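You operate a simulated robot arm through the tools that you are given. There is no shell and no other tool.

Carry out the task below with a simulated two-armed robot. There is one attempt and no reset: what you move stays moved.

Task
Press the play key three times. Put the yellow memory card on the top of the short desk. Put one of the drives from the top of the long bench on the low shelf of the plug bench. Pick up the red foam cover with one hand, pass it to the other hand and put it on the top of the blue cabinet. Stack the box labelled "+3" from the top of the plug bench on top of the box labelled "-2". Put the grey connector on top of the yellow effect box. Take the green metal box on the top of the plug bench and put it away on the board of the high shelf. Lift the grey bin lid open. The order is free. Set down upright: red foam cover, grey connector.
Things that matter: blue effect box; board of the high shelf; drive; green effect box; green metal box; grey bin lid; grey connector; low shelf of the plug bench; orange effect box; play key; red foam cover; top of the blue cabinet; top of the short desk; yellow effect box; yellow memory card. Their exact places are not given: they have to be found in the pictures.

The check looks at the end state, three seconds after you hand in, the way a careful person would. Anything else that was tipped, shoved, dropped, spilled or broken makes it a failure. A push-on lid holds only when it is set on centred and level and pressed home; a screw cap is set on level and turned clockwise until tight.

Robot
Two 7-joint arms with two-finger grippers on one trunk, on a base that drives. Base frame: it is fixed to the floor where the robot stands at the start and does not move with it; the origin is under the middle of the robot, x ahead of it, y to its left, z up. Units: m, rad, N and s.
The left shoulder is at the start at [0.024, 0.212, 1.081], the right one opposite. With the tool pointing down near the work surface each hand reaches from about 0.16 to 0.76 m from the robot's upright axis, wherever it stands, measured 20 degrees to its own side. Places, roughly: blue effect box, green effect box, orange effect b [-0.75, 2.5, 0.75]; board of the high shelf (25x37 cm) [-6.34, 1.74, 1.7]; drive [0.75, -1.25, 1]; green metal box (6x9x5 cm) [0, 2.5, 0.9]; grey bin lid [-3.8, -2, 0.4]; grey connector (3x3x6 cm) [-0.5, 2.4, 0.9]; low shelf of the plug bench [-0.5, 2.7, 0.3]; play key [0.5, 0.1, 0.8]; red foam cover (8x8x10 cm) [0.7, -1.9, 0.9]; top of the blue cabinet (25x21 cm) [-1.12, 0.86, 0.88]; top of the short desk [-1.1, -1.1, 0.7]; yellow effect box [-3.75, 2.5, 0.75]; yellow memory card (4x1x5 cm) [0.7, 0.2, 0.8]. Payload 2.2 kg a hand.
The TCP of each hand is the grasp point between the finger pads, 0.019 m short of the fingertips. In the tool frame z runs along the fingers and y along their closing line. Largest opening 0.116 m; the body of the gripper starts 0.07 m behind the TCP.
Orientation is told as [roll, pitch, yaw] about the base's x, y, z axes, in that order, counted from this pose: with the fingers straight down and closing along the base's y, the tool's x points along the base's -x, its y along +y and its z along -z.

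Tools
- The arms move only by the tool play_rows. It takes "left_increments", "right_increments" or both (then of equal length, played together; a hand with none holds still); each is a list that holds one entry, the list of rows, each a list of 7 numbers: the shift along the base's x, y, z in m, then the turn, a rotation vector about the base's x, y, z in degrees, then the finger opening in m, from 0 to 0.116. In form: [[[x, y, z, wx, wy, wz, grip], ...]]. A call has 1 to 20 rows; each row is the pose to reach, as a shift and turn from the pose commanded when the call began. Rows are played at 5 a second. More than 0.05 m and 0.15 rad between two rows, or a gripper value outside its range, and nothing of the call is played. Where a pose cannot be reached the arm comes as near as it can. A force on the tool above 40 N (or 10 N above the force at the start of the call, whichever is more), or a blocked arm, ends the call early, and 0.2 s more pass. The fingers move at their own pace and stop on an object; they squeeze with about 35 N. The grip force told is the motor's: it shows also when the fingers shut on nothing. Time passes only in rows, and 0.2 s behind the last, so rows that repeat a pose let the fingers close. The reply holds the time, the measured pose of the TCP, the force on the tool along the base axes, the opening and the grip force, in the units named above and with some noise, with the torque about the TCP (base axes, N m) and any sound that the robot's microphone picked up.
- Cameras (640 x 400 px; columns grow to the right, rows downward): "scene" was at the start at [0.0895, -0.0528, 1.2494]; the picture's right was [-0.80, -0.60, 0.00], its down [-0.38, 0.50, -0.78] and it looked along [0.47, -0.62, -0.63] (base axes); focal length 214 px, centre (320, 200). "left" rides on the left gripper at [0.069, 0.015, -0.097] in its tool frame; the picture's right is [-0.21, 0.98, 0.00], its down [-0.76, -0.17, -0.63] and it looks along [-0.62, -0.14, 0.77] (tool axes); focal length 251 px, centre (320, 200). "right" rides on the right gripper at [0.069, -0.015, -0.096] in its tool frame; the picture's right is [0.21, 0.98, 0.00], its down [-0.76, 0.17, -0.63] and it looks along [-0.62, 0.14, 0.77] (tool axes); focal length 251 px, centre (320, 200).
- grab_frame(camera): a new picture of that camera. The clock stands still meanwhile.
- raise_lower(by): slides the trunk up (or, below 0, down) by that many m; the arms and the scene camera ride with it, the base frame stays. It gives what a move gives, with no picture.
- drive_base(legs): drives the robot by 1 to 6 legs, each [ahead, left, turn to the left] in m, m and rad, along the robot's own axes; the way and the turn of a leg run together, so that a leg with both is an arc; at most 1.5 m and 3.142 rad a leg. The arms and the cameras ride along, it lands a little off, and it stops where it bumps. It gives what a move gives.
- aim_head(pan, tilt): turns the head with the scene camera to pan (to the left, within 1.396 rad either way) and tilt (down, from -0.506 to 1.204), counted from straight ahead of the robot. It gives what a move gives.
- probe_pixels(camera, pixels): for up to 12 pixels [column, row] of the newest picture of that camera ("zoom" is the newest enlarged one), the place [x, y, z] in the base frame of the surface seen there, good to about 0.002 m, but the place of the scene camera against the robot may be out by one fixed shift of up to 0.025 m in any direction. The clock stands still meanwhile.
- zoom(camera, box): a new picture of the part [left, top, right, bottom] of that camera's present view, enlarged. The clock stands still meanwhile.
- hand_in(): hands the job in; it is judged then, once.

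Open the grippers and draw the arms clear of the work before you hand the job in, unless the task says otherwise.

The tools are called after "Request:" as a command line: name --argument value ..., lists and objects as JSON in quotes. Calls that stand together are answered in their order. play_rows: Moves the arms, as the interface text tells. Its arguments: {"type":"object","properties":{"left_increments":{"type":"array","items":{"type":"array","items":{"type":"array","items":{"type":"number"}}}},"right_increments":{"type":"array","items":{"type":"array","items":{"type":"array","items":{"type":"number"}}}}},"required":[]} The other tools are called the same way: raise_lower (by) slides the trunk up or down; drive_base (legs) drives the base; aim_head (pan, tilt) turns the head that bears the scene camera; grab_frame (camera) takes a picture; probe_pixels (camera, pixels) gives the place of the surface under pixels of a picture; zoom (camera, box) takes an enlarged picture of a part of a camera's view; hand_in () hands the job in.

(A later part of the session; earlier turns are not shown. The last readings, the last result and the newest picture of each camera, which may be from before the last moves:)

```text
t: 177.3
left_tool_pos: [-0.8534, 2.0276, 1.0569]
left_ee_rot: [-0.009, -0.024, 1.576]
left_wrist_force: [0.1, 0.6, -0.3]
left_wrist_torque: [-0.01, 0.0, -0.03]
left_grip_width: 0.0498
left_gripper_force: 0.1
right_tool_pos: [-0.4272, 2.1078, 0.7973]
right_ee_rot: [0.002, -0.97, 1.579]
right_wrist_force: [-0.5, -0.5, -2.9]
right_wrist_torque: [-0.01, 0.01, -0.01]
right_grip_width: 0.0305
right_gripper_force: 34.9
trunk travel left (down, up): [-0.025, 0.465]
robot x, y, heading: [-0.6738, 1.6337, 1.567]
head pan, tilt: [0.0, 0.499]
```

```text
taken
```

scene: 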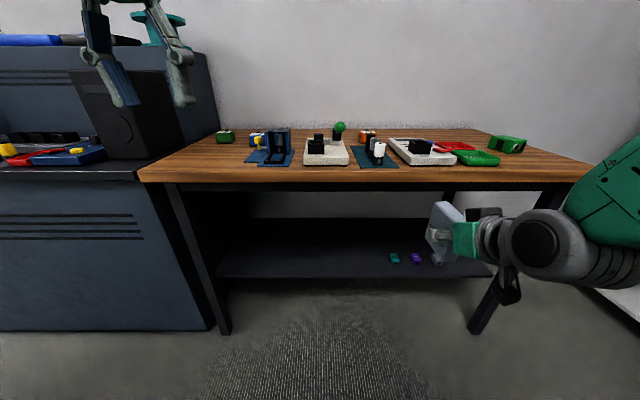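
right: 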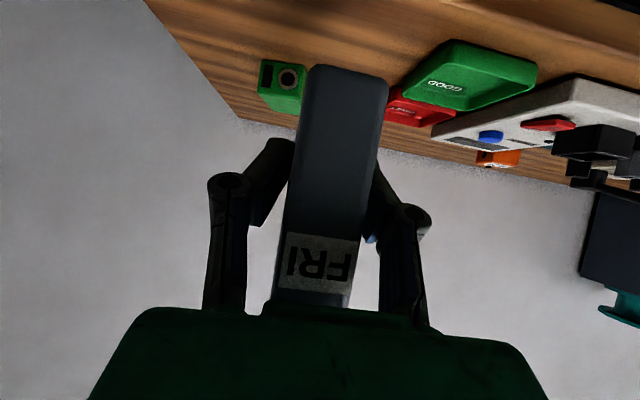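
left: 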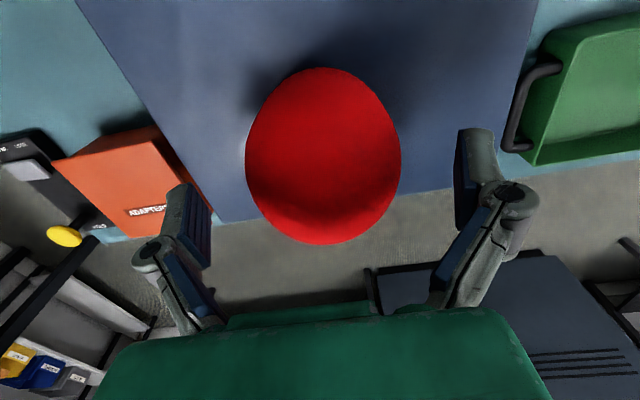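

Now I lower the right hand to the height between shelf and bench top (TCP z≈0.48), still in front of the bench, shifting to x≈−0.52.

Request:
play_rows --right_increments '[[[-0.02, 0, -0.04, 0, 0, 0, 0.01], [-0.04, 0, -0.08, 0, 0, 0, 0.01], [-0.06, 0, -0.12, 0, 0, 0, 0.01], [-0.08, 0, -0.16, 0, 0, 0, 0.01], [-0.09, 0.005, -0.2, 0, 0, 0, 0.01], [-0.09, 0.01, -0.24, 0, 0, 0, 0.01], [-0.09, 0.01, -0.28, 0, 0, 0, 0.01], [-0.09, 0.01, -0.32, 0, 0, 0, 0.01], [-0.09, 0.01, -0.32, 0, 0, 0, 0.01]]]'

Request:
grab_frame --camera "scene"

Request:
grab_frame --camera "right"

```text
t: 179.3
left_tool_pos: [-0.8537, 2.0271, 1.057]
left_ee_rot: [-0.009, -0.026, 1.574]
left_wrist_force: [-0.5, 0.2, -0.1]
left_wrist_torque: [0.02, -0.01, 0.0]
left_grip_width: 0.05
left_gripper_force: 0.1
right_tool_pos: [-0.5177, 2.1192, 0.4783]
right_ee_rot: [0.003, -0.969, 1.582]
right_wrist_force: [0.1, 0.5, -2.7]
right_wrist_torque: [0.0, -0.01, -0.02]
right_grip_width: 0.0306
right_gripper_force: 35.1
trunk travel left (down, up): [-0.025, 0.465]
robot x, y, heading: [-0.6727, 1.6406, 1.57]
head pan, tilt: [0.0, 0.499]
```

```text
taken
```

scene: 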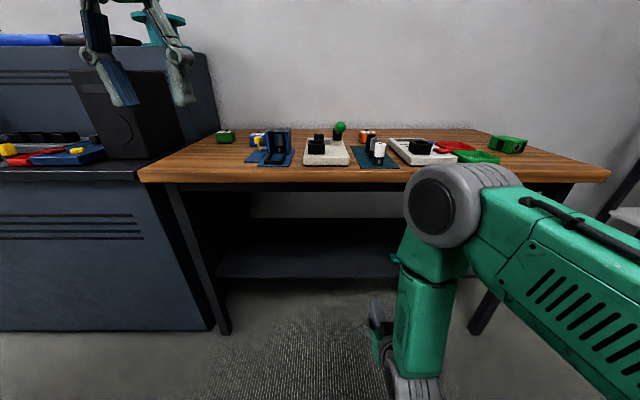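

```text
taken
```

right: 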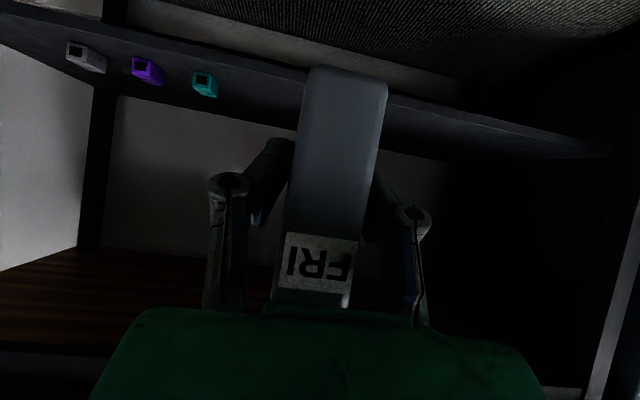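

The right elbow is now up in front; I probe where it and the forearm are to make sure driving forward does not hit the bench.

Request:
probe_pixels --camera "scene" --pixels '[[435, 205], [445, 170], [425, 300], [410, 370], [400, 240], [480, 175], [405, 195], [390, 330], [372, 310]]'

Request:
probe_pixels --camera "right" --pixels '[[205, 85], [150, 70], [450, 120], [400, 100], [420, 95], [560, 148], [300, 75], [330, 72], [200, 170], [60, 290]]'

```text
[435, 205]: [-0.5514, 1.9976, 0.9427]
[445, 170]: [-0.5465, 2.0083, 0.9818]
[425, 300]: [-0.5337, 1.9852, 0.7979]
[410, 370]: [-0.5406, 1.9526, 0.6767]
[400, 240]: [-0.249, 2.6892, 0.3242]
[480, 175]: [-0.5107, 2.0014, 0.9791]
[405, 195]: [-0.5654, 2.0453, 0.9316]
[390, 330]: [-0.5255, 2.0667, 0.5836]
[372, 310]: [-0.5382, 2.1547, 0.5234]
```

```text
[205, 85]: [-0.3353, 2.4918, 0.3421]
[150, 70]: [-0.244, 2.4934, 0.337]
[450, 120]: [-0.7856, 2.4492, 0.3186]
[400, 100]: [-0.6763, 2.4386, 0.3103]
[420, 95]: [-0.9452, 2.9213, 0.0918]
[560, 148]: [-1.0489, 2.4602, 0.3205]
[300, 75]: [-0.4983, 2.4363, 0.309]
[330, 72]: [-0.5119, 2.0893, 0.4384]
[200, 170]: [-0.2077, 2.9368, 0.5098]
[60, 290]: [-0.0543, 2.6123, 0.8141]
```

With the elbow up, driving in would hit the bench, so I keep the base back and extend the arm forward instead, which flattens the forearm. First step: extend 0.26 m at this height.

Request:
play_rows --right_increments '[[[0, 0.04, 0, 0, 0, 0, 0.01], [0, 0.08, 0, 0, 0, 0, 0.01], [0, 0.12, 0, 0, 0, 0, 0.01], [0, 0.16, 0, 0, 0, 0, 0.01], [0, 0.2, 0, 0, 0, 0, 0.01], [0, 0.23, 0, 0, 0, 0, 0.01], [0, 0.26, 0, 0, 0, 0, 0.01], [0, 0.26, 0, 0, 0, 0, 0.01]]]'

Request:
aim_head --pan -0.1 --tilt 0.7

Request:
grab_frame --camera "scene"

Request:
grab_frame --camera "right"

```text
t: 181.1
left_tool_pos: [-0.8537, 2.0265, 1.0569]
left_ee_rot: [-0.008, -0.025, 1.575]
left_wrist_force: [-0.1, 0.9, 0.5]
left_wrist_torque: [0.0, 0.01, 0.0]
left_grip_width: 0.0502
left_gripper_force: 0.1
right_tool_pos: [-0.5159, 2.3761, 0.4768]
right_ee_rot: [0.001, -0.968, 1.582]
right_wrist_force: [-0.6, 0.7, -2.6]
right_wrist_torque: [-0.02, 0.01, -0.02]
right_grip_width: 0.0306
right_gripper_force: 35.0
trunk travel left (down, up): [-0.025, 0.465]
robot x, y, heading: [-0.6763, 1.6379, 1.564]
head pan, tilt: [0.0, 0.499]
```

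```text
t: 181.8
left_tool_pos: [-0.8543, 2.0264, 1.0569]
left_ee_rot: [-0.008, -0.025, 1.574]
left_wrist_force: [-0.6, 0.1, -0.2]
left_wrist_torque: [0.0, -0.03, 0.01]
left_grip_width: 0.0498
left_gripper_force: 0.1
right_tool_pos: [-0.5175, 2.3764, 0.4768]
right_ee_rot: [0.002, -0.97, 1.581]
right_wrist_force: [0.7, -0.4, -3.1]
right_wrist_torque: [-0.01, -0.02, -0.03]
right_grip_width: 0.0306
right_gripper_force: 35.1
trunk travel left (down, up): [-0.025, 0.465]
robot x, y, heading: [-0.6749, 1.6373, 1.572]
head pan, tilt: [-0.099, 0.7]
```

```text
taken
```

scene: 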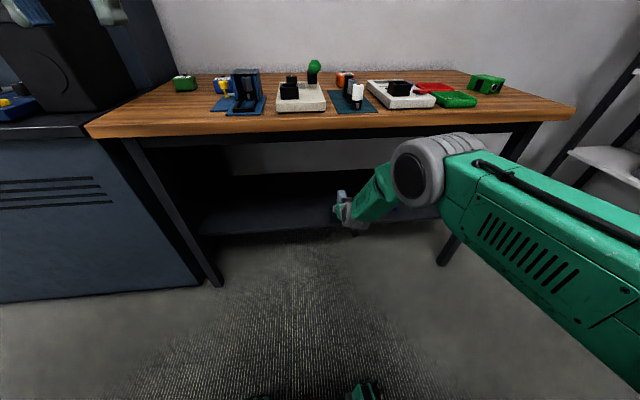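

```text
taken
```

right: 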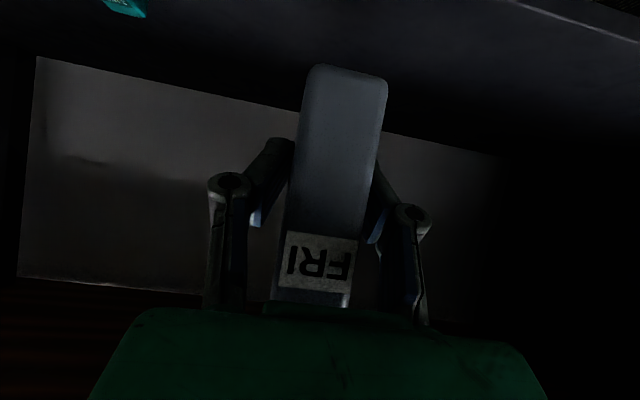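

Request:
probe_pixels --camera "scene" --pixels '[[415, 175], [440, 145], [400, 155], [375, 190], [355, 210], [480, 190], [395, 145]]'

```text
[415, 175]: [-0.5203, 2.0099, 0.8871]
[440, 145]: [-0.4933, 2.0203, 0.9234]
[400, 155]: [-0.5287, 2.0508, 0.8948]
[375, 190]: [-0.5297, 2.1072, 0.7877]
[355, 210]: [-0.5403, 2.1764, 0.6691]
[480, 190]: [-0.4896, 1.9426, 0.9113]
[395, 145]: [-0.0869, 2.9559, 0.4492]
```

The forearm slopes under the bench edge with clearance (edge y=2.32; forearm at y≈2.1 at that height). I extend 0.10 m more.

Request:
play_rows --right_increments '[[[0, 0.03, 0, 0, 0, 0, 0.01], [0, 0.06, 0, 0, 0, 0, 0.01], [0, 0.08, 0, 0, 0, 0, 0.01], [0, 0.1, 0, 0, 0, 0, 0.01], [0, 0.1, 0, 0, 0, 0, 0.01]]]'

Request:
grab_frame --camera "scene"

Request:
probe_pixels --camera "scene" --pixels '[[415, 175], [400, 155], [375, 170], [375, 190], [355, 190], [340, 200], [355, 175]]'

```text
t: 183.0
left_tool_pos: [-0.8544, 2.0264, 1.0555]
left_ee_rot: [-0.007, -0.024, 1.573]
left_wrist_force: [0.0, 0.4, -0.4]
left_wrist_torque: [-0.01, 0.0, 0.06]
left_grip_width: 0.05
left_gripper_force: 0.1
right_tool_pos: [-0.5154, 2.459, 0.4729]
right_ee_rot: [0.006, -0.968, 1.578]
right_wrist_force: [0.3, 0.1, -3.3]
right_wrist_torque: [0.0, 0.03, 0.1]
right_grip_width: 0.0309
right_gripper_force: 34.8
right hand out of reach, approached as far as the arm can: row 3, 4, 5
trunk travel left (down, up): [-0.025, 0.465]
robot x, y, heading: [-0.677, 1.6403, 1.568]
head pan, tilt: [-0.099, 0.7]
```

```text
taken
```

scene: 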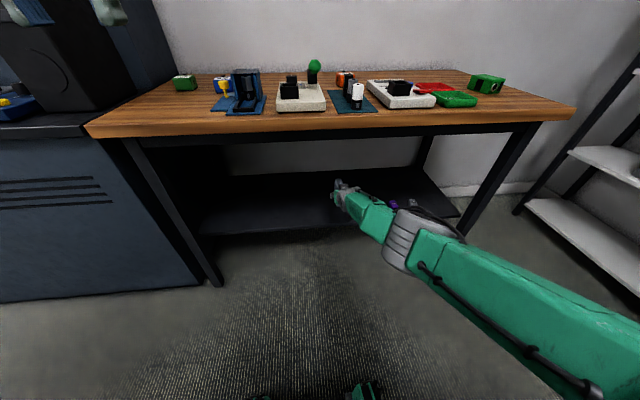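

```text
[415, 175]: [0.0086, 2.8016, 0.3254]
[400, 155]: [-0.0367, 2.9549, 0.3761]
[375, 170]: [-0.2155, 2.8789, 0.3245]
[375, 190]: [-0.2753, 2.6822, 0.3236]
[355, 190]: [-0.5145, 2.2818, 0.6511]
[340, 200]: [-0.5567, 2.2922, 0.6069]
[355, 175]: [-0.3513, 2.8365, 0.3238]
```

The arm is now nearly straight (max reach). I check the bench apron's lower edge height before moving the base in.

Request:
probe_pixels --camera "scene" --pixels '[[300, 126], [300, 131], [300, 135], [300, 139], [300, 143], [420, 130], [420, 134], [350, 183], [362, 215], [395, 240], [410, 215]]'

Request:
zoom --camera "scene" --box '[240, 100, 480, 280]'

```text
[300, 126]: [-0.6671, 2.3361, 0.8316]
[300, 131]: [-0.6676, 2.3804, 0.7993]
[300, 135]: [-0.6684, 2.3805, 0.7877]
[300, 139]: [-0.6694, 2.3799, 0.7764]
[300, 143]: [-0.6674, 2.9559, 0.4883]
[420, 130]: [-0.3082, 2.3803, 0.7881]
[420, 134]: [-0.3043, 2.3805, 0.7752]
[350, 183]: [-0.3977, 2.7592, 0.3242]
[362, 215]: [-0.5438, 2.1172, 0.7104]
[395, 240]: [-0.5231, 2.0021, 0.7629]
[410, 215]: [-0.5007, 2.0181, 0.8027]
```

```text
2.22 times, centred on (360, 190) of scene
```

zoom: 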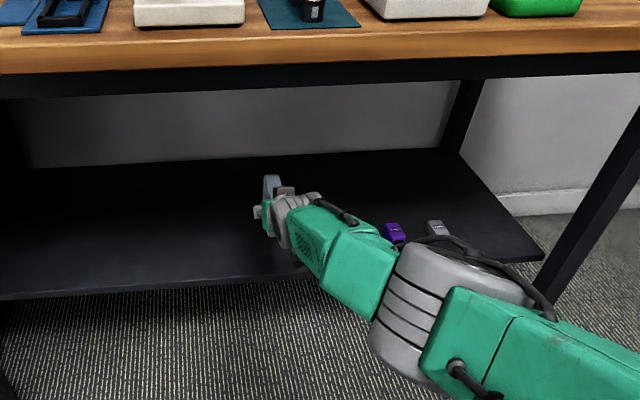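

Apron lower edge is z≈0.77 at y≈2.385; the forearm (z≈0.65–0.71) passes well below. I drive the base 0.12 m forward.

Request:
drive_base --legs '[[0.12, 0, 0]]'

Request:
zoom --camera "scene" --box '[240, 100, 480, 280]'

Request:
grab_frame --camera "right"

```text
t: 184.3
left_tool_pos: [-0.8541, 2.1498, 1.0564]
left_ee_rot: [-0.008, -0.023, 1.572]
left_wrist_force: [0.0, 0.1, -0.2]
left_wrist_torque: [0.01, 0.03, 0.0]
left_grip_width: 0.05
left_gripper_force: 0.1
right_tool_pos: [-0.5118, 2.5801, 0.4734]
right_ee_rot: [0.002, -0.966, 1.58]
right_wrist_force: [-0.4, 0.3, -3.4]
right_wrist_torque: [0.02, 0.0, -0.01]
right_grip_width: 0.0307
right_gripper_force: 34.5
trunk travel left (down, up): [-0.025, 0.465]
robot x, y, heading: [-0.6731, 1.7571, 1.566]
head pan, tilt: [-0.099, 0.7]
```

```text
2.22 times, centred on (360, 190) of scene
```

zoom: 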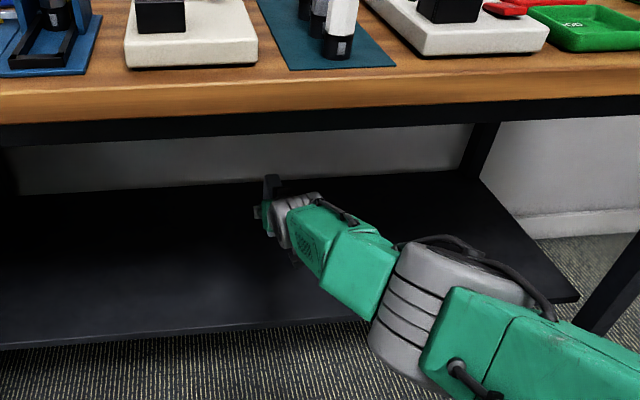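

```text
taken
```

right: 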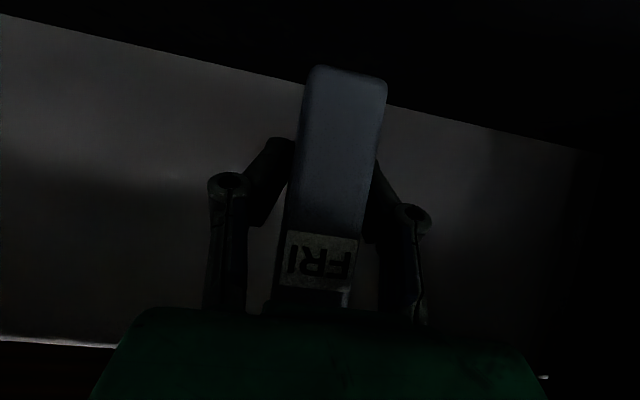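

TCP is at (−0.512, 2.58, 0.473) with the drive inside. I lower toward the shelf while drawing back slightly (to stay within reach).

Request:
play_rows --right_increments '[[[0, -0.02, -0.02, 0, 0, 0, 0.01], [0, -0.035, -0.04, 0, 0, 0, 0.01], [0, -0.05, -0.06, 0, 0, 0, 0.01], [0, -0.06, -0.08, 0, 0, 0, 0.01], [0, -0.06, -0.09, 0, 0, 0, 0.01], [0, -0.06, -0.09, 0, 0, 0, 0.01]]]'

Request:
zoom --camera "scene" --box '[240, 100, 480, 280]'

Request:
grab_frame --camera "right"

```text
t: 185.7
left_tool_pos: [-0.8529, 2.1439, 1.0573]
left_ee_rot: [-0.009, -0.028, 1.573]
left_wrist_force: [0.5, -0.6, 1.0]
left_wrist_torque: [0.02, 0.0, 0.01]
left_grip_width: 0.0499
left_gripper_force: 0.1
right_tool_pos: [-0.5123, 2.5186, 0.3849]
right_ee_rot: [0.0, -0.973, 1.581]
right_wrist_force: [-0.7, -0.3, -2.0]
right_wrist_torque: [-0.03, -0.01, -0.03]
right_grip_width: 0.0305
right_gripper_force: 34.9
trunk travel left (down, up): [-0.025, 0.465]
robot x, y, heading: [-0.6718, 1.7558, 1.569]
head pan, tilt: [-0.099, 0.7]
```

```text
2.22 times, centred on (360, 190) of scene
```

zoom: 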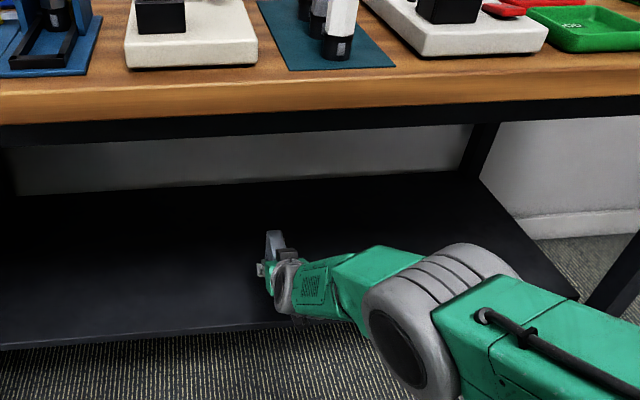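

```text
taken
```

right: 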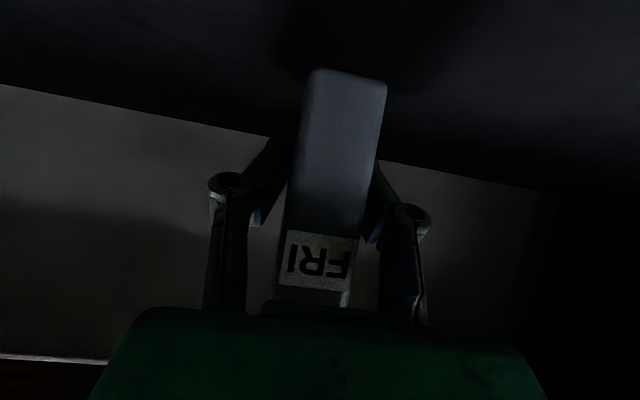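

The drive hovers ~2 cm over the shelf at y≈2.52 (shelf edge 2.437). I lower in small steps to contact.

Request:
play_rows --right_increments '[[[0, 0.005, -0.008, 0, 0, 0, 0.01], [0, 0.01, -0.014, 0, 0, 0, 0.01], [0, 0.01, -0.018, 0, 0, 0, 0.01], [0, 0.01, -0.02, 0, 0, 0, 0.01], [0, 0.01, -0.022, 0, 0, 0, 0.01]]]'

```text
t: 186.9
left_tool_pos: [-0.853, 2.1451, 1.0587]
left_ee_rot: [-0.009, -0.026, 1.573]
left_wrist_force: [0.2, -0.6, -0.4]
left_wrist_torque: [-0.01, -0.01, -0.02]
left_grip_width: 0.0501
left_gripper_force: 0.0
right_tool_pos: [-0.5103, 2.5249, 0.3747]
right_ee_rot: [0.003, -0.972, 1.581]
right_wrist_force: [-0.1, -0.7, -2.9]
right_wrist_torque: [-0.02, 0.02, 0.0]
right_grip_width: 0.0311
right_gripper_force: 34.5
right hand out of reach, approached as far as the arm can: row 2, 3, 4, 5
trunk travel left (down, up): [-0.025, 0.465]
robot x, y, heading: [-0.6753, 1.7589, 1.566]
head pan, tilt: [-0.099, 0.7]
```

At full stretch. I move the base 3 cm forward and then lower again from there.

Request:
drive_base --legs '[[0.03, 0, 0]]'

Request:
play_rows --right_increments '[[[0, -0.015, -0.0, 0, 0, 0, 0.01], [0, -0.03, -0.003, 0, 0, 0, 0.01], [0, -0.03, -0.005, 0, 0, 0, 0.01], [0, -0.03, -0.005, 0, 0, 0, 0.01]]]'

```text
t: 187.7
left_tool_pos: [-0.8514, 2.1759, 1.057]
left_ee_rot: [-0.008, -0.025, 1.572]
left_wrist_force: [0.4, 0.4, -0.2]
left_wrist_torque: [-0.04, 0.01, -0.01]
left_grip_width: 0.05
left_gripper_force: 0.2
right_tool_pos: [-0.5113, 2.5543, 0.3733]
right_ee_rot: [0.003, -0.969, 1.579]
right_wrist_force: [-0.8, -0.3, -3.1]
right_wrist_torque: [0.03, 0.01, 0.0]
right_grip_width: 0.0305
right_gripper_force: 35.3
trunk travel left (down, up): [-0.025, 0.465]
robot x, y, heading: [-0.6773, 1.7869, 1.565]
head pan, tilt: [-0.099, 0.7]
```

```text
t: 188.7
left_tool_pos: [-0.8523, 2.1709, 1.0592]
left_ee_rot: [-0.008, -0.028, 1.573]
left_wrist_force: [0.0, 0.2, 0.7]
left_wrist_torque: [0.01, 0.02, -0.02]
left_grip_width: 0.0503
left_gripper_force: 0.1
right_tool_pos: [-0.51, 2.523, 0.3716]
right_ee_rot: [0.001, -0.974, 1.58]
right_wrist_force: [0.2, 0.4, -2.1]
right_wrist_torque: [-0.03, 0.0, -0.01]
right_grip_width: 0.0307
right_gripper_force: 35.2
right hand out of reach, approached as far as the arm can: row 1
trunk travel left (down, up): [-0.025, 0.465]
robot x, y, heading: [-0.673, 1.7878, 1.568]
head pan, tilt: [-0.099, 0.7]
```

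Now within reach at y≈2.523. I continue lowering in 2 mm steps.

Request:
play_rows --right_increments '[[[0, 0, -0.002, 0, 0, 0, 0.01], [0, 0, -0.004, 0, 0, 0, 0.01], [0, 0, -0.006, 0, 0, 0, 0.01], [0, 0, -0.007, 0, 0, 0, 0.01]]]'

```text
t: 189.7
left_tool_pos: [-0.8522, 2.1707, 1.0588]
left_ee_rot: [-0.009, -0.028, 1.571]
left_wrist_force: [0.3, 0.6, 0.6]
left_wrist_torque: [0.02, 0.0, 0.01]
left_grip_width: 0.0502
left_gripper_force: 0.0
right_tool_pos: [-0.5106, 2.5231, 0.3628]
right_ee_rot: [0.003, -0.973, 1.579]
right_wrist_force: [0.2, -0.7, -2.5]
right_wrist_torque: [-0.03, 0.01, -0.02]
right_grip_width: 0.0306
right_gripper_force: 34.9
trunk travel left (down, up): [-0.025, 0.465]
robot x, y, heading: [-0.6705, 1.7888, 1.569]
head pan, tilt: [-0.099, 0.7]
```

Request:
play_rows --right_increments '[[[0, 0, -0.001, 0, 0, 0, 0.01], [0, 0, -0.002, 0, 0, 0, 0.01], [0, 0, -0.003, 0, 0, 0, 0.01], [0, 0, -0.003, 0, 0, 0, 0.01]]]'

```text
t: 190.7
left_tool_pos: [-0.8531, 2.1699, 1.0598]
left_ee_rot: [-0.008, -0.031, 1.572]
left_wrist_force: [1.7, 0.1, 0.3]
left_wrist_torque: [0.0, 0.02, 0.01]
left_grip_width: 0.0501
left_gripper_force: 0.1
right_tool_pos: [-0.5102, 2.5239, 0.365]
right_ee_rot: [0.002, -0.978, 1.58]
right_wrist_force: [0.5, -0.7, 13.9]
right_wrist_torque: [-0.44, 0.19, -0.01]
right_grip_width: 0.0306
right_gripper_force: 35.0
trunk travel left (down, up): [-0.025, 0.465]
robot x, y, heading: [-0.6728, 1.7867, 1.572]
head pan, tilt: [-0.099, 0.7]
```

Contact at 14 N: the drive rests on the low shelf. I open the fingers and withdraw along the tool axis.

Request:
play_rows --right_increments '[[[0, 0, 0.0005, 0, 0, 0, 0.031], [0, 0, 0.0005, 0, 0, 0, 0.035], [0, 0, 0.0005, 0, 0, 0, 0.042], [0, 0, 0.0005, 0, 0, 0, 0.055], [0, 0, 0.0005, 0, 0, 0, 0.07], [0, -0.02, 0.012, 0, 0, 0, 0.07], [0, -0.045, 0.03, 0, 0, 0, 0.07], [0, -0.075, 0.05, 0, 0, 0, 0.07], [0, -0.11, 0.07, 0, 0, 0, 0.07], [0, -0.15, 0.08, 0, 0, 0, 0.07]]]'

Request:
grab_frame --camera "right"

Request:
zoom --camera "scene" --box '[240, 100, 480, 280]'

```text
t: 192.9
left_tool_pos: [-0.8526, 2.1698, 1.0586]
left_ee_rot: [-0.008, -0.029, 1.573]
left_wrist_force: [0.2, -0.4, -0.9]
left_wrist_torque: [0.0, -0.02, -0.01]
left_grip_width: 0.0501
left_gripper_force: 0.1
right_tool_pos: [-0.5076, 2.3739, 0.4435]
right_ee_rot: [0.001, -0.975, 1.579]
right_wrist_force: [0.3, 1.1, 0.3]
right_wrist_torque: [0.01, 0.03, -0.01]
right_grip_width: 0.0699
right_gripper_force: 0.0
trunk travel left (down, up): [-0.025, 0.465]
robot x, y, heading: [-0.6752, 1.7892, 1.567]
head pan, tilt: [-0.099, 0.7]
```

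```text
taken
```

right: 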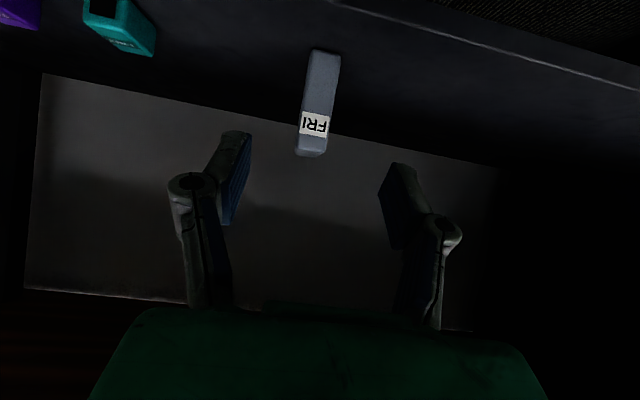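

```text
2.22 times, centred on (360, 190) of scene
```

zoom: 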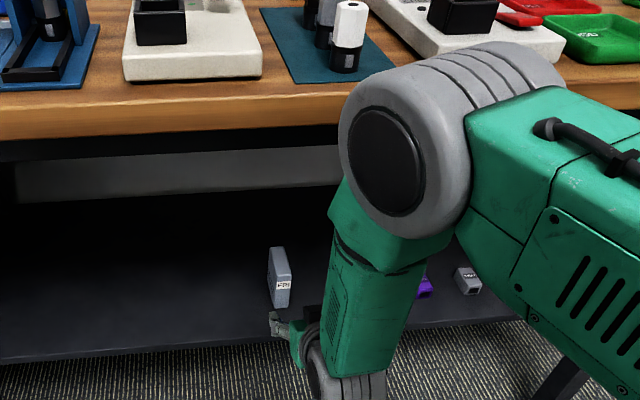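

The FRI drive stands on the low shelf. The elbow is near the bench edge, so I back the base straight off before raising anything.

Request:
drive_base --legs '[[-0.3, 0, 0]]'

Request:
raise_lower --by 0.2

Request:
play_rows --right_increments '[[[0.02, 0, 0.04, 0, 0, 0, 0.07], [0.04, 0, 0.08, 0, 0, 0, 0.07], [0.06, 0, 0.12, 0, 0, 0, 0.07], [0.08, 0, 0.16, 0, 0, 0, 0.07], [0.09, 0, 0.2, 0, 0, 0, 0.07], [0.09, 0, 0.24, 0, 0, 0, 0.07], [0.09, 0, 0.28, 0, 0, 0, 0.07], [0.09, 0, 0.32, 0, 0, 0, 0.07], [0.09, 0, 0.36, 0, 0, 0, 0.07], [0.09, 0, 0.4, 0, 0, 0, 0.07], [0.09, 0, 0.44, 0, 0, 0, 0.07]]]'

Request:
grab_frame --camera "scene"

```text
t: 195.0
left_tool_pos: [-0.853, 1.8679, 1.061]
left_ee_rot: [-0.009, -0.031, 1.567]
left_wrist_force: [0.0, 0.3, -0.5]
left_wrist_torque: [0.01, -0.02, -0.01]
left_grip_width: 0.0501
left_gripper_force: 0.1
right_tool_pos: [-0.5058, 2.0691, 0.4433]
right_ee_rot: [0.002, -0.976, 1.573]
right_wrist_force: [0.7, 0.0, 0.1]
right_wrist_torque: [-0.01, -0.01, -0.01]
right_grip_width: 0.0698
right_gripper_force: 0.1
trunk travel left (down, up): [-0.025, 0.465]
robot x, y, heading: [-0.677, 1.488, 1.565]
head pan, tilt: [-0.099, 0.7]
```

```text
t: 197.2
left_tool_pos: [-0.8542, 1.8665, 1.2604]
left_ee_rot: [-0.009, -0.033, 1.568]
left_wrist_force: [0.4, 1.0, -0.6]
left_wrist_torque: [0.0, -0.02, -0.02]
left_grip_width: 0.0499
left_gripper_force: 0.0
right_tool_pos: [-0.5079, 2.0687, 0.6418]
right_ee_rot: [0.001, -0.977, 1.575]
right_wrist_force: [0.7, 0.4, -0.2]
right_wrist_torque: [-0.02, -0.02, 0.01]
right_grip_width: 0.07
right_gripper_force: 0.0
trunk travel left (down, up): [-0.225, 0.265]
robot x, y, heading: [-0.674, 1.4875, 1.562]
head pan, tilt: [-0.099, 0.7]
```

```text
t: 199.6
left_tool_pos: [-0.8524, 1.8663, 1.2602]
left_ee_rot: [-0.008, -0.034, 1.566]
left_wrist_force: [-0.3, -0.5, -0.2]
left_wrist_torque: [0.02, 0.0, 0.0]
left_grip_width: 0.0501
left_gripper_force: 0.0
right_tool_pos: [-0.4148, 2.0675, 1.0867]
right_ee_rot: [0.003, -0.979, 1.574]
right_wrist_force: [0.5, 0.3, -0.3]
right_wrist_torque: [0.04, 0.0, -0.01]
right_grip_width: 0.07
right_gripper_force: 0.1
trunk travel left (down, up): [-0.225, 0.265]
robot x, y, heading: [-0.679, 1.4882, 1.565]
head pan, tilt: [-0.099, 0.7]
```

```text
taken
```

scene: 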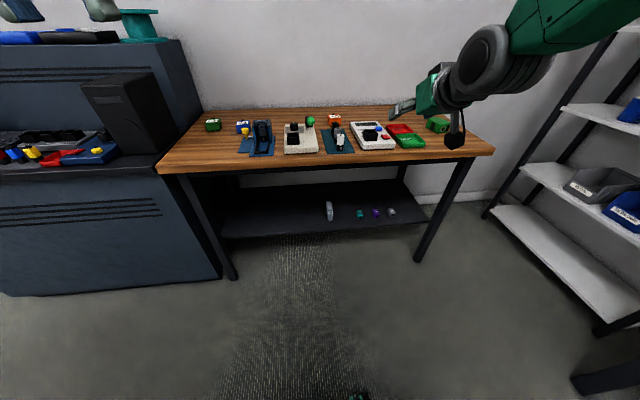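

The drive stands on the low shelf at (329,212). Next: stack "+3" on "−2" with the left hand. I return the right hand to vertical and lower the left to normal height.

Request:
play_rows --right_increments '[[[0, -0.02, 0.01, -8, 0, 0, 0.07], [0, -0.04, 0.02, -16, 0, 0, 0.07], [0, -0.06, 0.03, -24, 0, 0, 0.07], [0, -0.08, 0.04, -32, 0, 0, 0.07], [0, -0.1, 0.05, -40, 0, 0, 0.07], [0, -0.12, 0.06, -48, 0, 0, 0.07], [0, -0.14, 0.07, -56, 0, 0, 0.07], [0, -0.14, 0.07, -56, 0, 0, 0.07]]]' --left_increments '[[[0, 0, -0.02, 0, 0, 0, 0.1], [0, 0, -0.04, 0, 0, 0, 0.1], [0, 0, -0.06, 0, 0, 0, 0.1], [0, 0.01, -0.08, 0, 0, 0, 0.1], [0, 0.02, -0.1, 0, 0, 0, 0.1], [0, 0.02, -0.12, 0, 0, 0, 0.1], [0, 0.02, -0.14, 0, 0, 0, 0.1], [0, 0.02, -0.14, 0, 0, 0, 0.1]]]'

Request:
drive_base --legs '[[0, -0.42, 0.005], [0.42, 0, 0]]'

Request:
aim_head --pan 0.1 --tilt 0.7

Request:
grab_frame --camera "scene"

Request:
grab_frame --camera "left"

```text
t: 201.3
left_tool_pos: [-0.8507, 1.886, 1.1194]
left_ee_rot: [-0.007, -0.034, 1.567]
left_wrist_force: [0.7, -0.6, -0.1]
left_wrist_torque: [-0.04, 0.01, -0.01]
left_grip_width: 0.1
left_gripper_force: 0.1
right_tool_pos: [-0.4161, 1.9285, 1.153]
right_ee_rot: [0.005, 0.001, 1.573]
right_wrist_force: [-0.4, 0.3, 0.1]
right_wrist_torque: [-0.05, 0.03, 0.01]
right_grip_width: 0.0698
right_gripper_force: 0.1
trunk travel left (down, up): [-0.225, 0.265]
robot x, y, heading: [-0.6794, 1.4858, 1.557]
head pan, tilt: [-0.099, 0.7]
```

```text
t: 206.1
left_tool_pos: [-0.4369, 2.296, 1.1196]
left_ee_rot: [-0.008, -0.032, 1.583]
left_wrist_force: [0.7, -0.8, 0.3]
left_wrist_torque: [-0.02, 0.0, 0.02]
left_grip_width: 0.0998
left_gripper_force: 0.0
right_tool_pos: [-0.003, 2.3456, 1.1542]
right_ee_rot: [0.003, 0.0, 1.588]
right_wrist_force: [0.3, 0.3, 0.2]
right_wrist_torque: [-0.01, 0.03, -0.02]
right_grip_width: 0.0698
right_gripper_force: 0.0
trunk travel left (down, up): [-0.225, 0.265]
robot x, y, heading: [-0.2527, 1.8934, 1.573]
head pan, tilt: [-0.099, 0.7]
```

```text
t: 206.8
left_tool_pos: [-0.4362, 2.2941, 1.121]
left_ee_rot: [-0.008, -0.034, 1.582]
left_wrist_force: [0.0, -0.7, -0.7]
left_wrist_torque: [0.0, -0.01, 0.02]
left_grip_width: 0.1
left_gripper_force: 0.0
right_tool_pos: [-0.0027, 2.3425, 1.1531]
right_ee_rot: [0.003, -0.002, 1.588]
right_wrist_force: [-0.6, 0.1, -0.5]
right_wrist_torque: [0.01, -0.03, -0.04]
right_grip_width: 0.0698
right_gripper_force: 0.1
trunk travel left (down, up): [-0.225, 0.265]
robot x, y, heading: [-0.255, 1.8994, 1.576]
head pan, tilt: [0.099, 0.7]
```

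```text
taken
```

scene: 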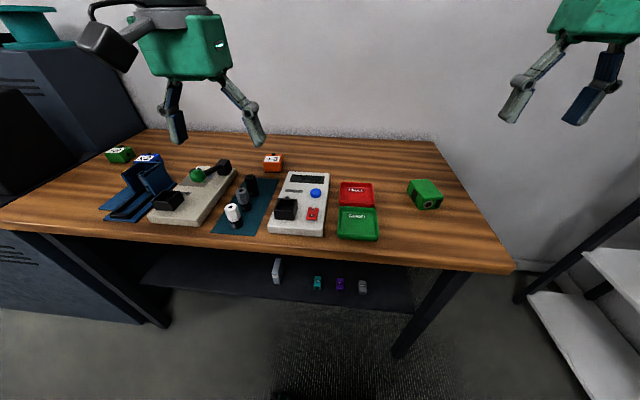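

```text
taken
```

left: 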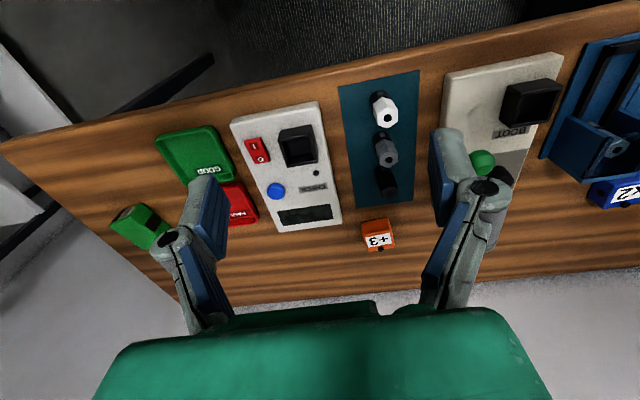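

The left wrist view shows "+3" at (378,236). I zoom to see its geometry.

Request:
zoom --camera "left" --box '[330, 195, 430, 265]'

Request:
zoom --camera "scene" --box '[240, 135, 310, 185]'

Request:
zoom --camera "scene" --box '[90, 125, 190, 190]'

```text
5.71 times, centred on (380, 230) of left
```

zoom: 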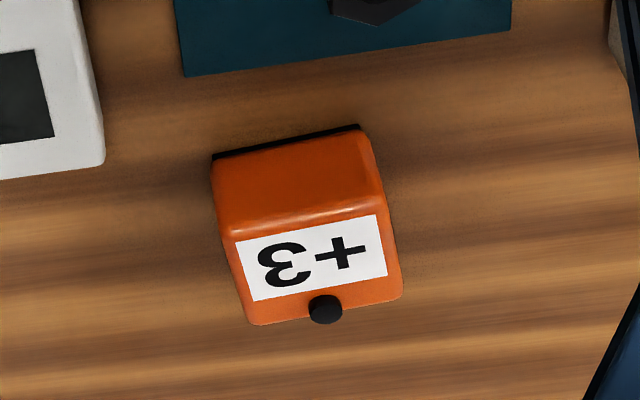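

```text
8.00 times, centred on (275, 160) of scene
```

zoom: 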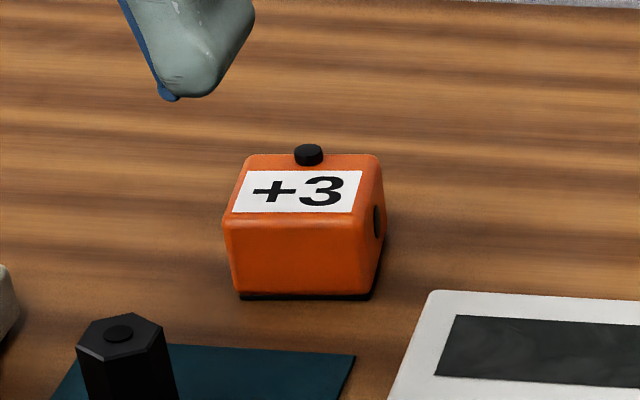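

```text
6.15 times, centred on (140, 158) of scene
```

zoom: 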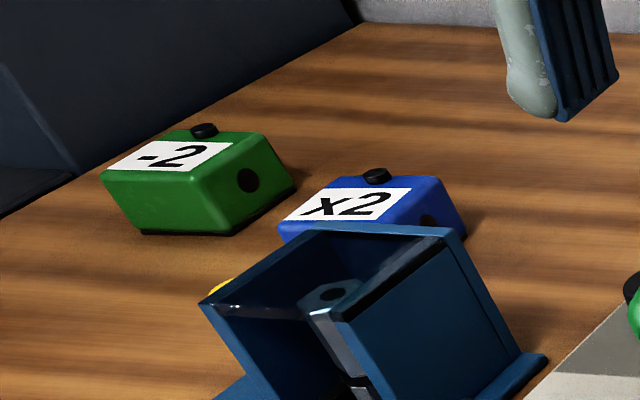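

I probe the "+3" box's dimensions (top, knob, edges) in the left wrist view and "−2" in the scene view.

Request:
zoom --camera "left" --box '[330, 195, 430, 265]'

Request:
probe_pixels --camera "zoom" --pixels '[[225, 190], [360, 150], [240, 235], [370, 210], [255, 310], [395, 285], [325, 308], [310, 265], [290, 190], [340, 302], [300, 320], [355, 305]]'

```text
5.71 times, centred on (380, 230) of left
```

zoom: 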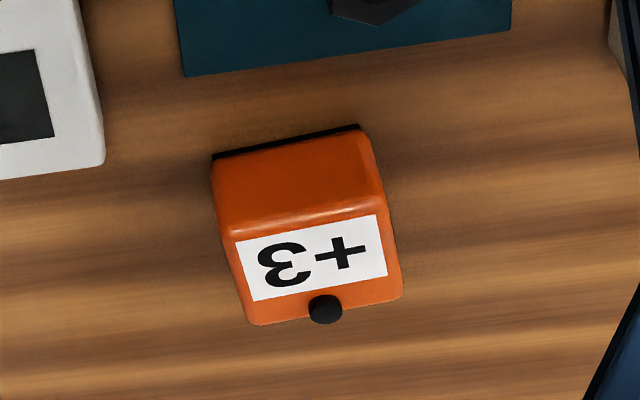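

```text
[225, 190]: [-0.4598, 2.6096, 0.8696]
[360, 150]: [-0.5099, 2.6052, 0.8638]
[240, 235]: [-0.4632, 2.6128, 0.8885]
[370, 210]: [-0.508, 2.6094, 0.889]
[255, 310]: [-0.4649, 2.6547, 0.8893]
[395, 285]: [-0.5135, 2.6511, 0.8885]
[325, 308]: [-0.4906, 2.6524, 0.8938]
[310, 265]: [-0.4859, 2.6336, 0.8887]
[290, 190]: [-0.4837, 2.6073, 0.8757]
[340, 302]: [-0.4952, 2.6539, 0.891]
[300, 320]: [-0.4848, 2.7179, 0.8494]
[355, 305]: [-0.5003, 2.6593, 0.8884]
```

"+3": 5.7×5.5×3.9 cm, centre (−0.4865, 2.634), turned ~4°, with a 5 mm knob at the rear of the top. It is at 0.77 m reach, so I drive 0.1 m forward first.

Request:
drive_base --legs '[[0.1, 0, 0]]'

Request:
play_rows --left_increments '[[[-0.01, 0.03, 0, -1, 0, 1.5, 0.1], [-0.02, 0.07, 0, -1.9, 0, 3, 0.1], [-0.03, 0.11, 0, -1.9, 0, 3.7, 0.1], [-0.04, 0.15, 0, -1.9, 0, 3.7, 0.09], [-0.05, 0.19, 0, -1.9, 0, 3.7, 0.09], [-0.05, 0.23, -0.02, -1.9, 0, 3.7, 0.09], [-0.05, 0.23, -0.06, -1.9, 0, 3.7, 0.09], [-0.05, 0.23, -0.1, -1.9, 0, 3.7, 0.09], [-0.05, 0.23, -0.13, -1.9, 0, 3.7, 0.09], [-0.05, 0.23, -0.13, -1.9, 0, 3.7, 0.09]]]'

Request:
grab_frame --camera "left"

Request:
grab_frame --camera "scene"

```text
t: 208.0
left_tool_pos: [-0.4359, 2.3929, 1.1224]
left_ee_rot: [-0.007, -0.034, 1.584]
left_wrist_force: [1.0, 0.7, 0.0]
left_wrist_torque: [-0.06, 0.03, 0.03]
left_grip_width: 0.0997
left_gripper_force: 0.1
right_tool_pos: [-0.0012, 2.4429, 1.1541]
right_ee_rot: [0.005, 0.001, 1.588]
right_wrist_force: [1.0, 0.4, 1.1]
right_wrist_torque: [0.0, 0.02, 0.0]
right_grip_width: 0.0701
right_gripper_force: 0.0
trunk travel left (down, up): [-0.225, 0.265]
robot x, y, heading: [-0.2534, 1.9965, 1.581]
head pan, tilt: [0.099, 0.7]
```

```text
t: 210.2
left_tool_pos: [-0.4851, 2.6201, 0.994]
left_ee_rot: [-0.005, -0.002, 1.647]
left_wrist_force: [0.8, -0.5, 0.9]
left_wrist_torque: [0.01, -0.01, 0.01]
left_grip_width: 0.0899
left_gripper_force: 0.0
right_tool_pos: [-0.0007, 2.4394, 1.1563]
right_ee_rot: [0.007, -0.003, 1.588]
right_wrist_force: [-0.1, -0.4, 0.5]
right_wrist_torque: [-0.01, -0.03, -0.02]
right_grip_width: 0.0699
right_gripper_force: 0.1
trunk travel left (down, up): [-0.225, 0.265]
robot x, y, heading: [-0.2547, 1.9971, 1.577]
head pan, tilt: [0.099, 0.7]
```

```text
taken
```

left: 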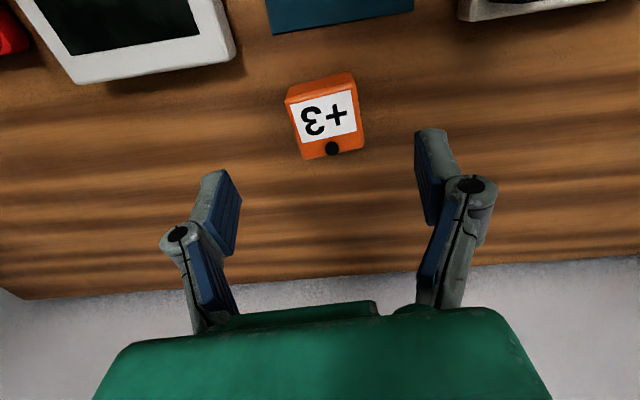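

```text
taken
```

scene: 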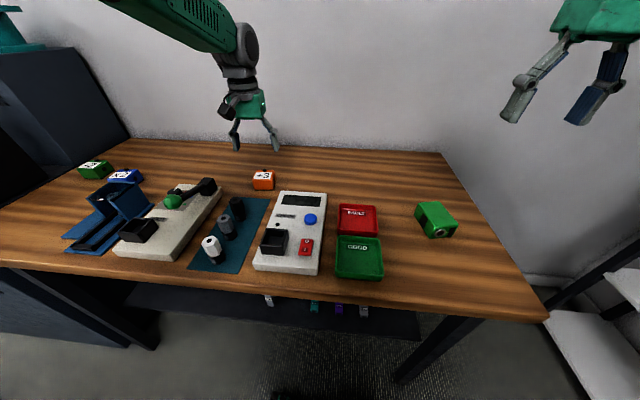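

Request:
zoom --camera "left" --box '[260, 60, 390, 170]'

Request:
probe_pixels --camera "left" --pixels '[[290, 106], [355, 88], [305, 155], [361, 145], [325, 122], [333, 149], [297, 130], [359, 115], [310, 92], [340, 82]]'

```text
3.64 times, centred on (325, 115) of left
```

zoom: 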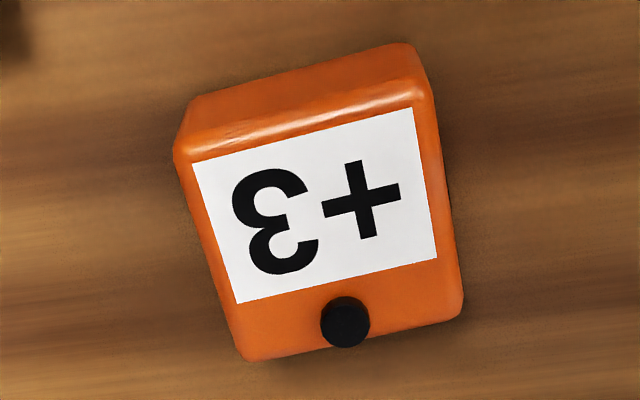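

```text
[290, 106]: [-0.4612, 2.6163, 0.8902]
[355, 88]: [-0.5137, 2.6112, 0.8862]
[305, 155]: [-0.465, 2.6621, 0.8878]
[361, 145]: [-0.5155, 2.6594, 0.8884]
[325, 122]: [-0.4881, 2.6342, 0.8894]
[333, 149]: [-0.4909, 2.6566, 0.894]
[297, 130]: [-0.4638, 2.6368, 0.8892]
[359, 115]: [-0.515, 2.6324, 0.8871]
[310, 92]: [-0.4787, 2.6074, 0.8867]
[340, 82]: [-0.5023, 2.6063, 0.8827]
```

Box centre ≈ (−0.489, 2.635), turned ~5°, matching the hand yaw. I centre over it and descend to TCP z≈0.885, then close.

Request:
play_rows --left_increments '[[[-0.004, 0.014, -0.02, 0, 0, 0, 0.09], [-0.004, 0.014, -0.05, 0, 0, 0, 0.09], [-0.004, 0.014, -0.08, 0, 0, 0, 0.09], [-0.004, 0.014, -0.1, 0, 0, 0, 0.09], [-0.004, 0.014, -0.108, 0, 0, 0, 0.09], [-0.004, 0.014, -0.108, 0, 0, 0, 0.09]]]'

Request:
grab_frame --camera "left"

```text
t: 211.6
left_tool_pos: [-0.4884, 2.634, 0.8834]
left_ee_rot: [-0.004, -0.002, 1.647]
left_wrist_force: [-0.4, 0.3, -0.9]
left_wrist_torque: [0.02, 0.0, -0.03]
left_grip_width: 0.0903
left_gripper_force: 0.0
right_tool_pos: [-0.0016, 2.4403, 1.155]
right_ee_rot: [0.006, -0.003, 1.587]
right_wrist_force: [0.2, -0.6, 0.5]
right_wrist_torque: [0.0, -0.01, 0.04]
right_grip_width: 0.0699
right_gripper_force: 0.0
trunk travel left (down, up): [-0.225, 0.265]
robot x, y, heading: [-0.2546, 1.9956, 1.576]
head pan, tilt: [0.099, 0.7]
```

```text
taken
```

left: 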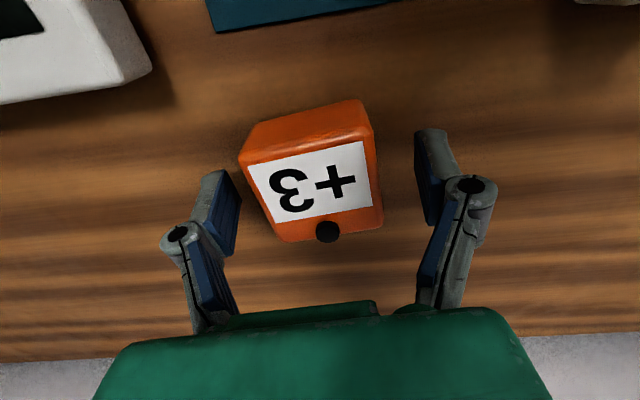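

The box is between the fingers. I close and lift a little.

Request:
play_rows --left_increments '[[[0, 0, 0, 0, 0, 0, 0.075], [0, 0, 0, 0, 0, 0, 0.065], [0, 0, 0, 0, 0, 0, 0.055], [0, 0, 0, 0, 0, 0, 0.045], [0, 0, 0, 0, 0, 0, 0.04], [0, 0, 0, 0, 0, 0, 0.04]]]'

Request:
play_rows --left_increments '[[[0, 0, 0.01, 0, 0, 0, 0.04], [0, 0, 0.03, 0, 0, 0, 0.04], [0, 0, 0.07, 0, 0, 0, 0.04], [0, 0, 0.11, 0, 0, 0, 0.04], [0, 0, 0.15, 0, 0, 0, 0.04], [0, 0, 0.18, 0, 0, 0, 0.04], [0, 0, 0.18, 0, 0, 0, 0.04]]]'

Request:
grab_frame --camera "left"

Request:
grab_frame --camera "scene"

```text
t: 213.0
left_tool_pos: [-0.4877, 2.6335, 0.8827]
left_ee_rot: [-0.005, -0.002, 1.649]
left_wrist_force: [-0.3, -0.1, 1.1]
left_wrist_torque: [0.0, -0.01, 0.0]
left_grip_width: 0.0568
left_gripper_force: 34.7
right_tool_pos: [-0.0008, 2.4396, 1.1542]
right_ee_rot: [0.005, -0.002, 1.589]
right_wrist_force: [0.6, 0.2, -0.4]
right_wrist_torque: [-0.01, -0.01, -0.01]
right_grip_width: 0.0701
right_gripper_force: 0.1
trunk travel left (down, up): [-0.225, 0.265]
robot x, y, heading: [-0.2557, 1.9912, 1.58]
head pan, tilt: [0.099, 0.7]
```

```text
t: 214.6
left_tool_pos: [-0.4875, 2.6357, 1.0623]
left_ee_rot: [-0.006, -0.002, 1.647]
left_wrist_force: [0.0, -0.9, -2.4]
left_wrist_torque: [0.01, 0.01, -0.01]
left_grip_width: 0.057
left_gripper_force: 35.2
right_tool_pos: [-0.0013, 2.4408, 1.1538]
right_ee_rot: [0.004, -0.001, 1.589]
right_wrist_force: [-0.6, 0.8, 0.2]
right_wrist_torque: [0.01, -0.03, 0.0]
right_grip_width: 0.0697
right_gripper_force: 0.0
trunk travel left (down, up): [-0.225, 0.265]
robot x, y, heading: [-0.2558, 1.9953, 1.576]
head pan, tilt: [0.099, 0.7]
```

```text
taken
```

left: 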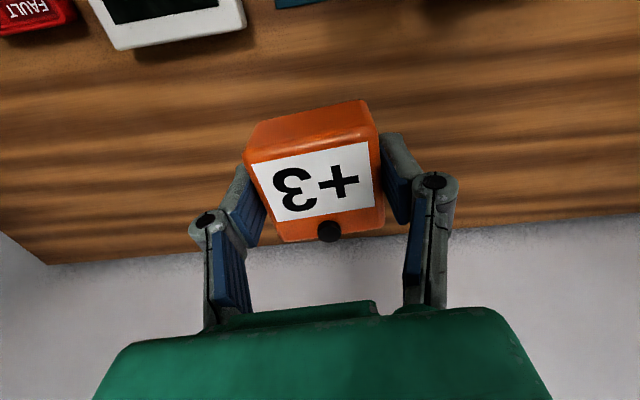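

```text
taken
```

scene: 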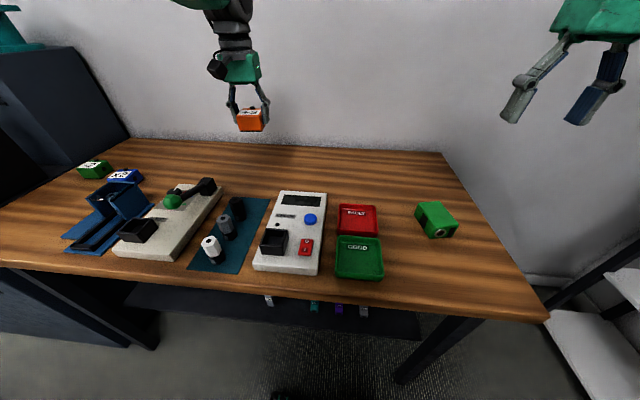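

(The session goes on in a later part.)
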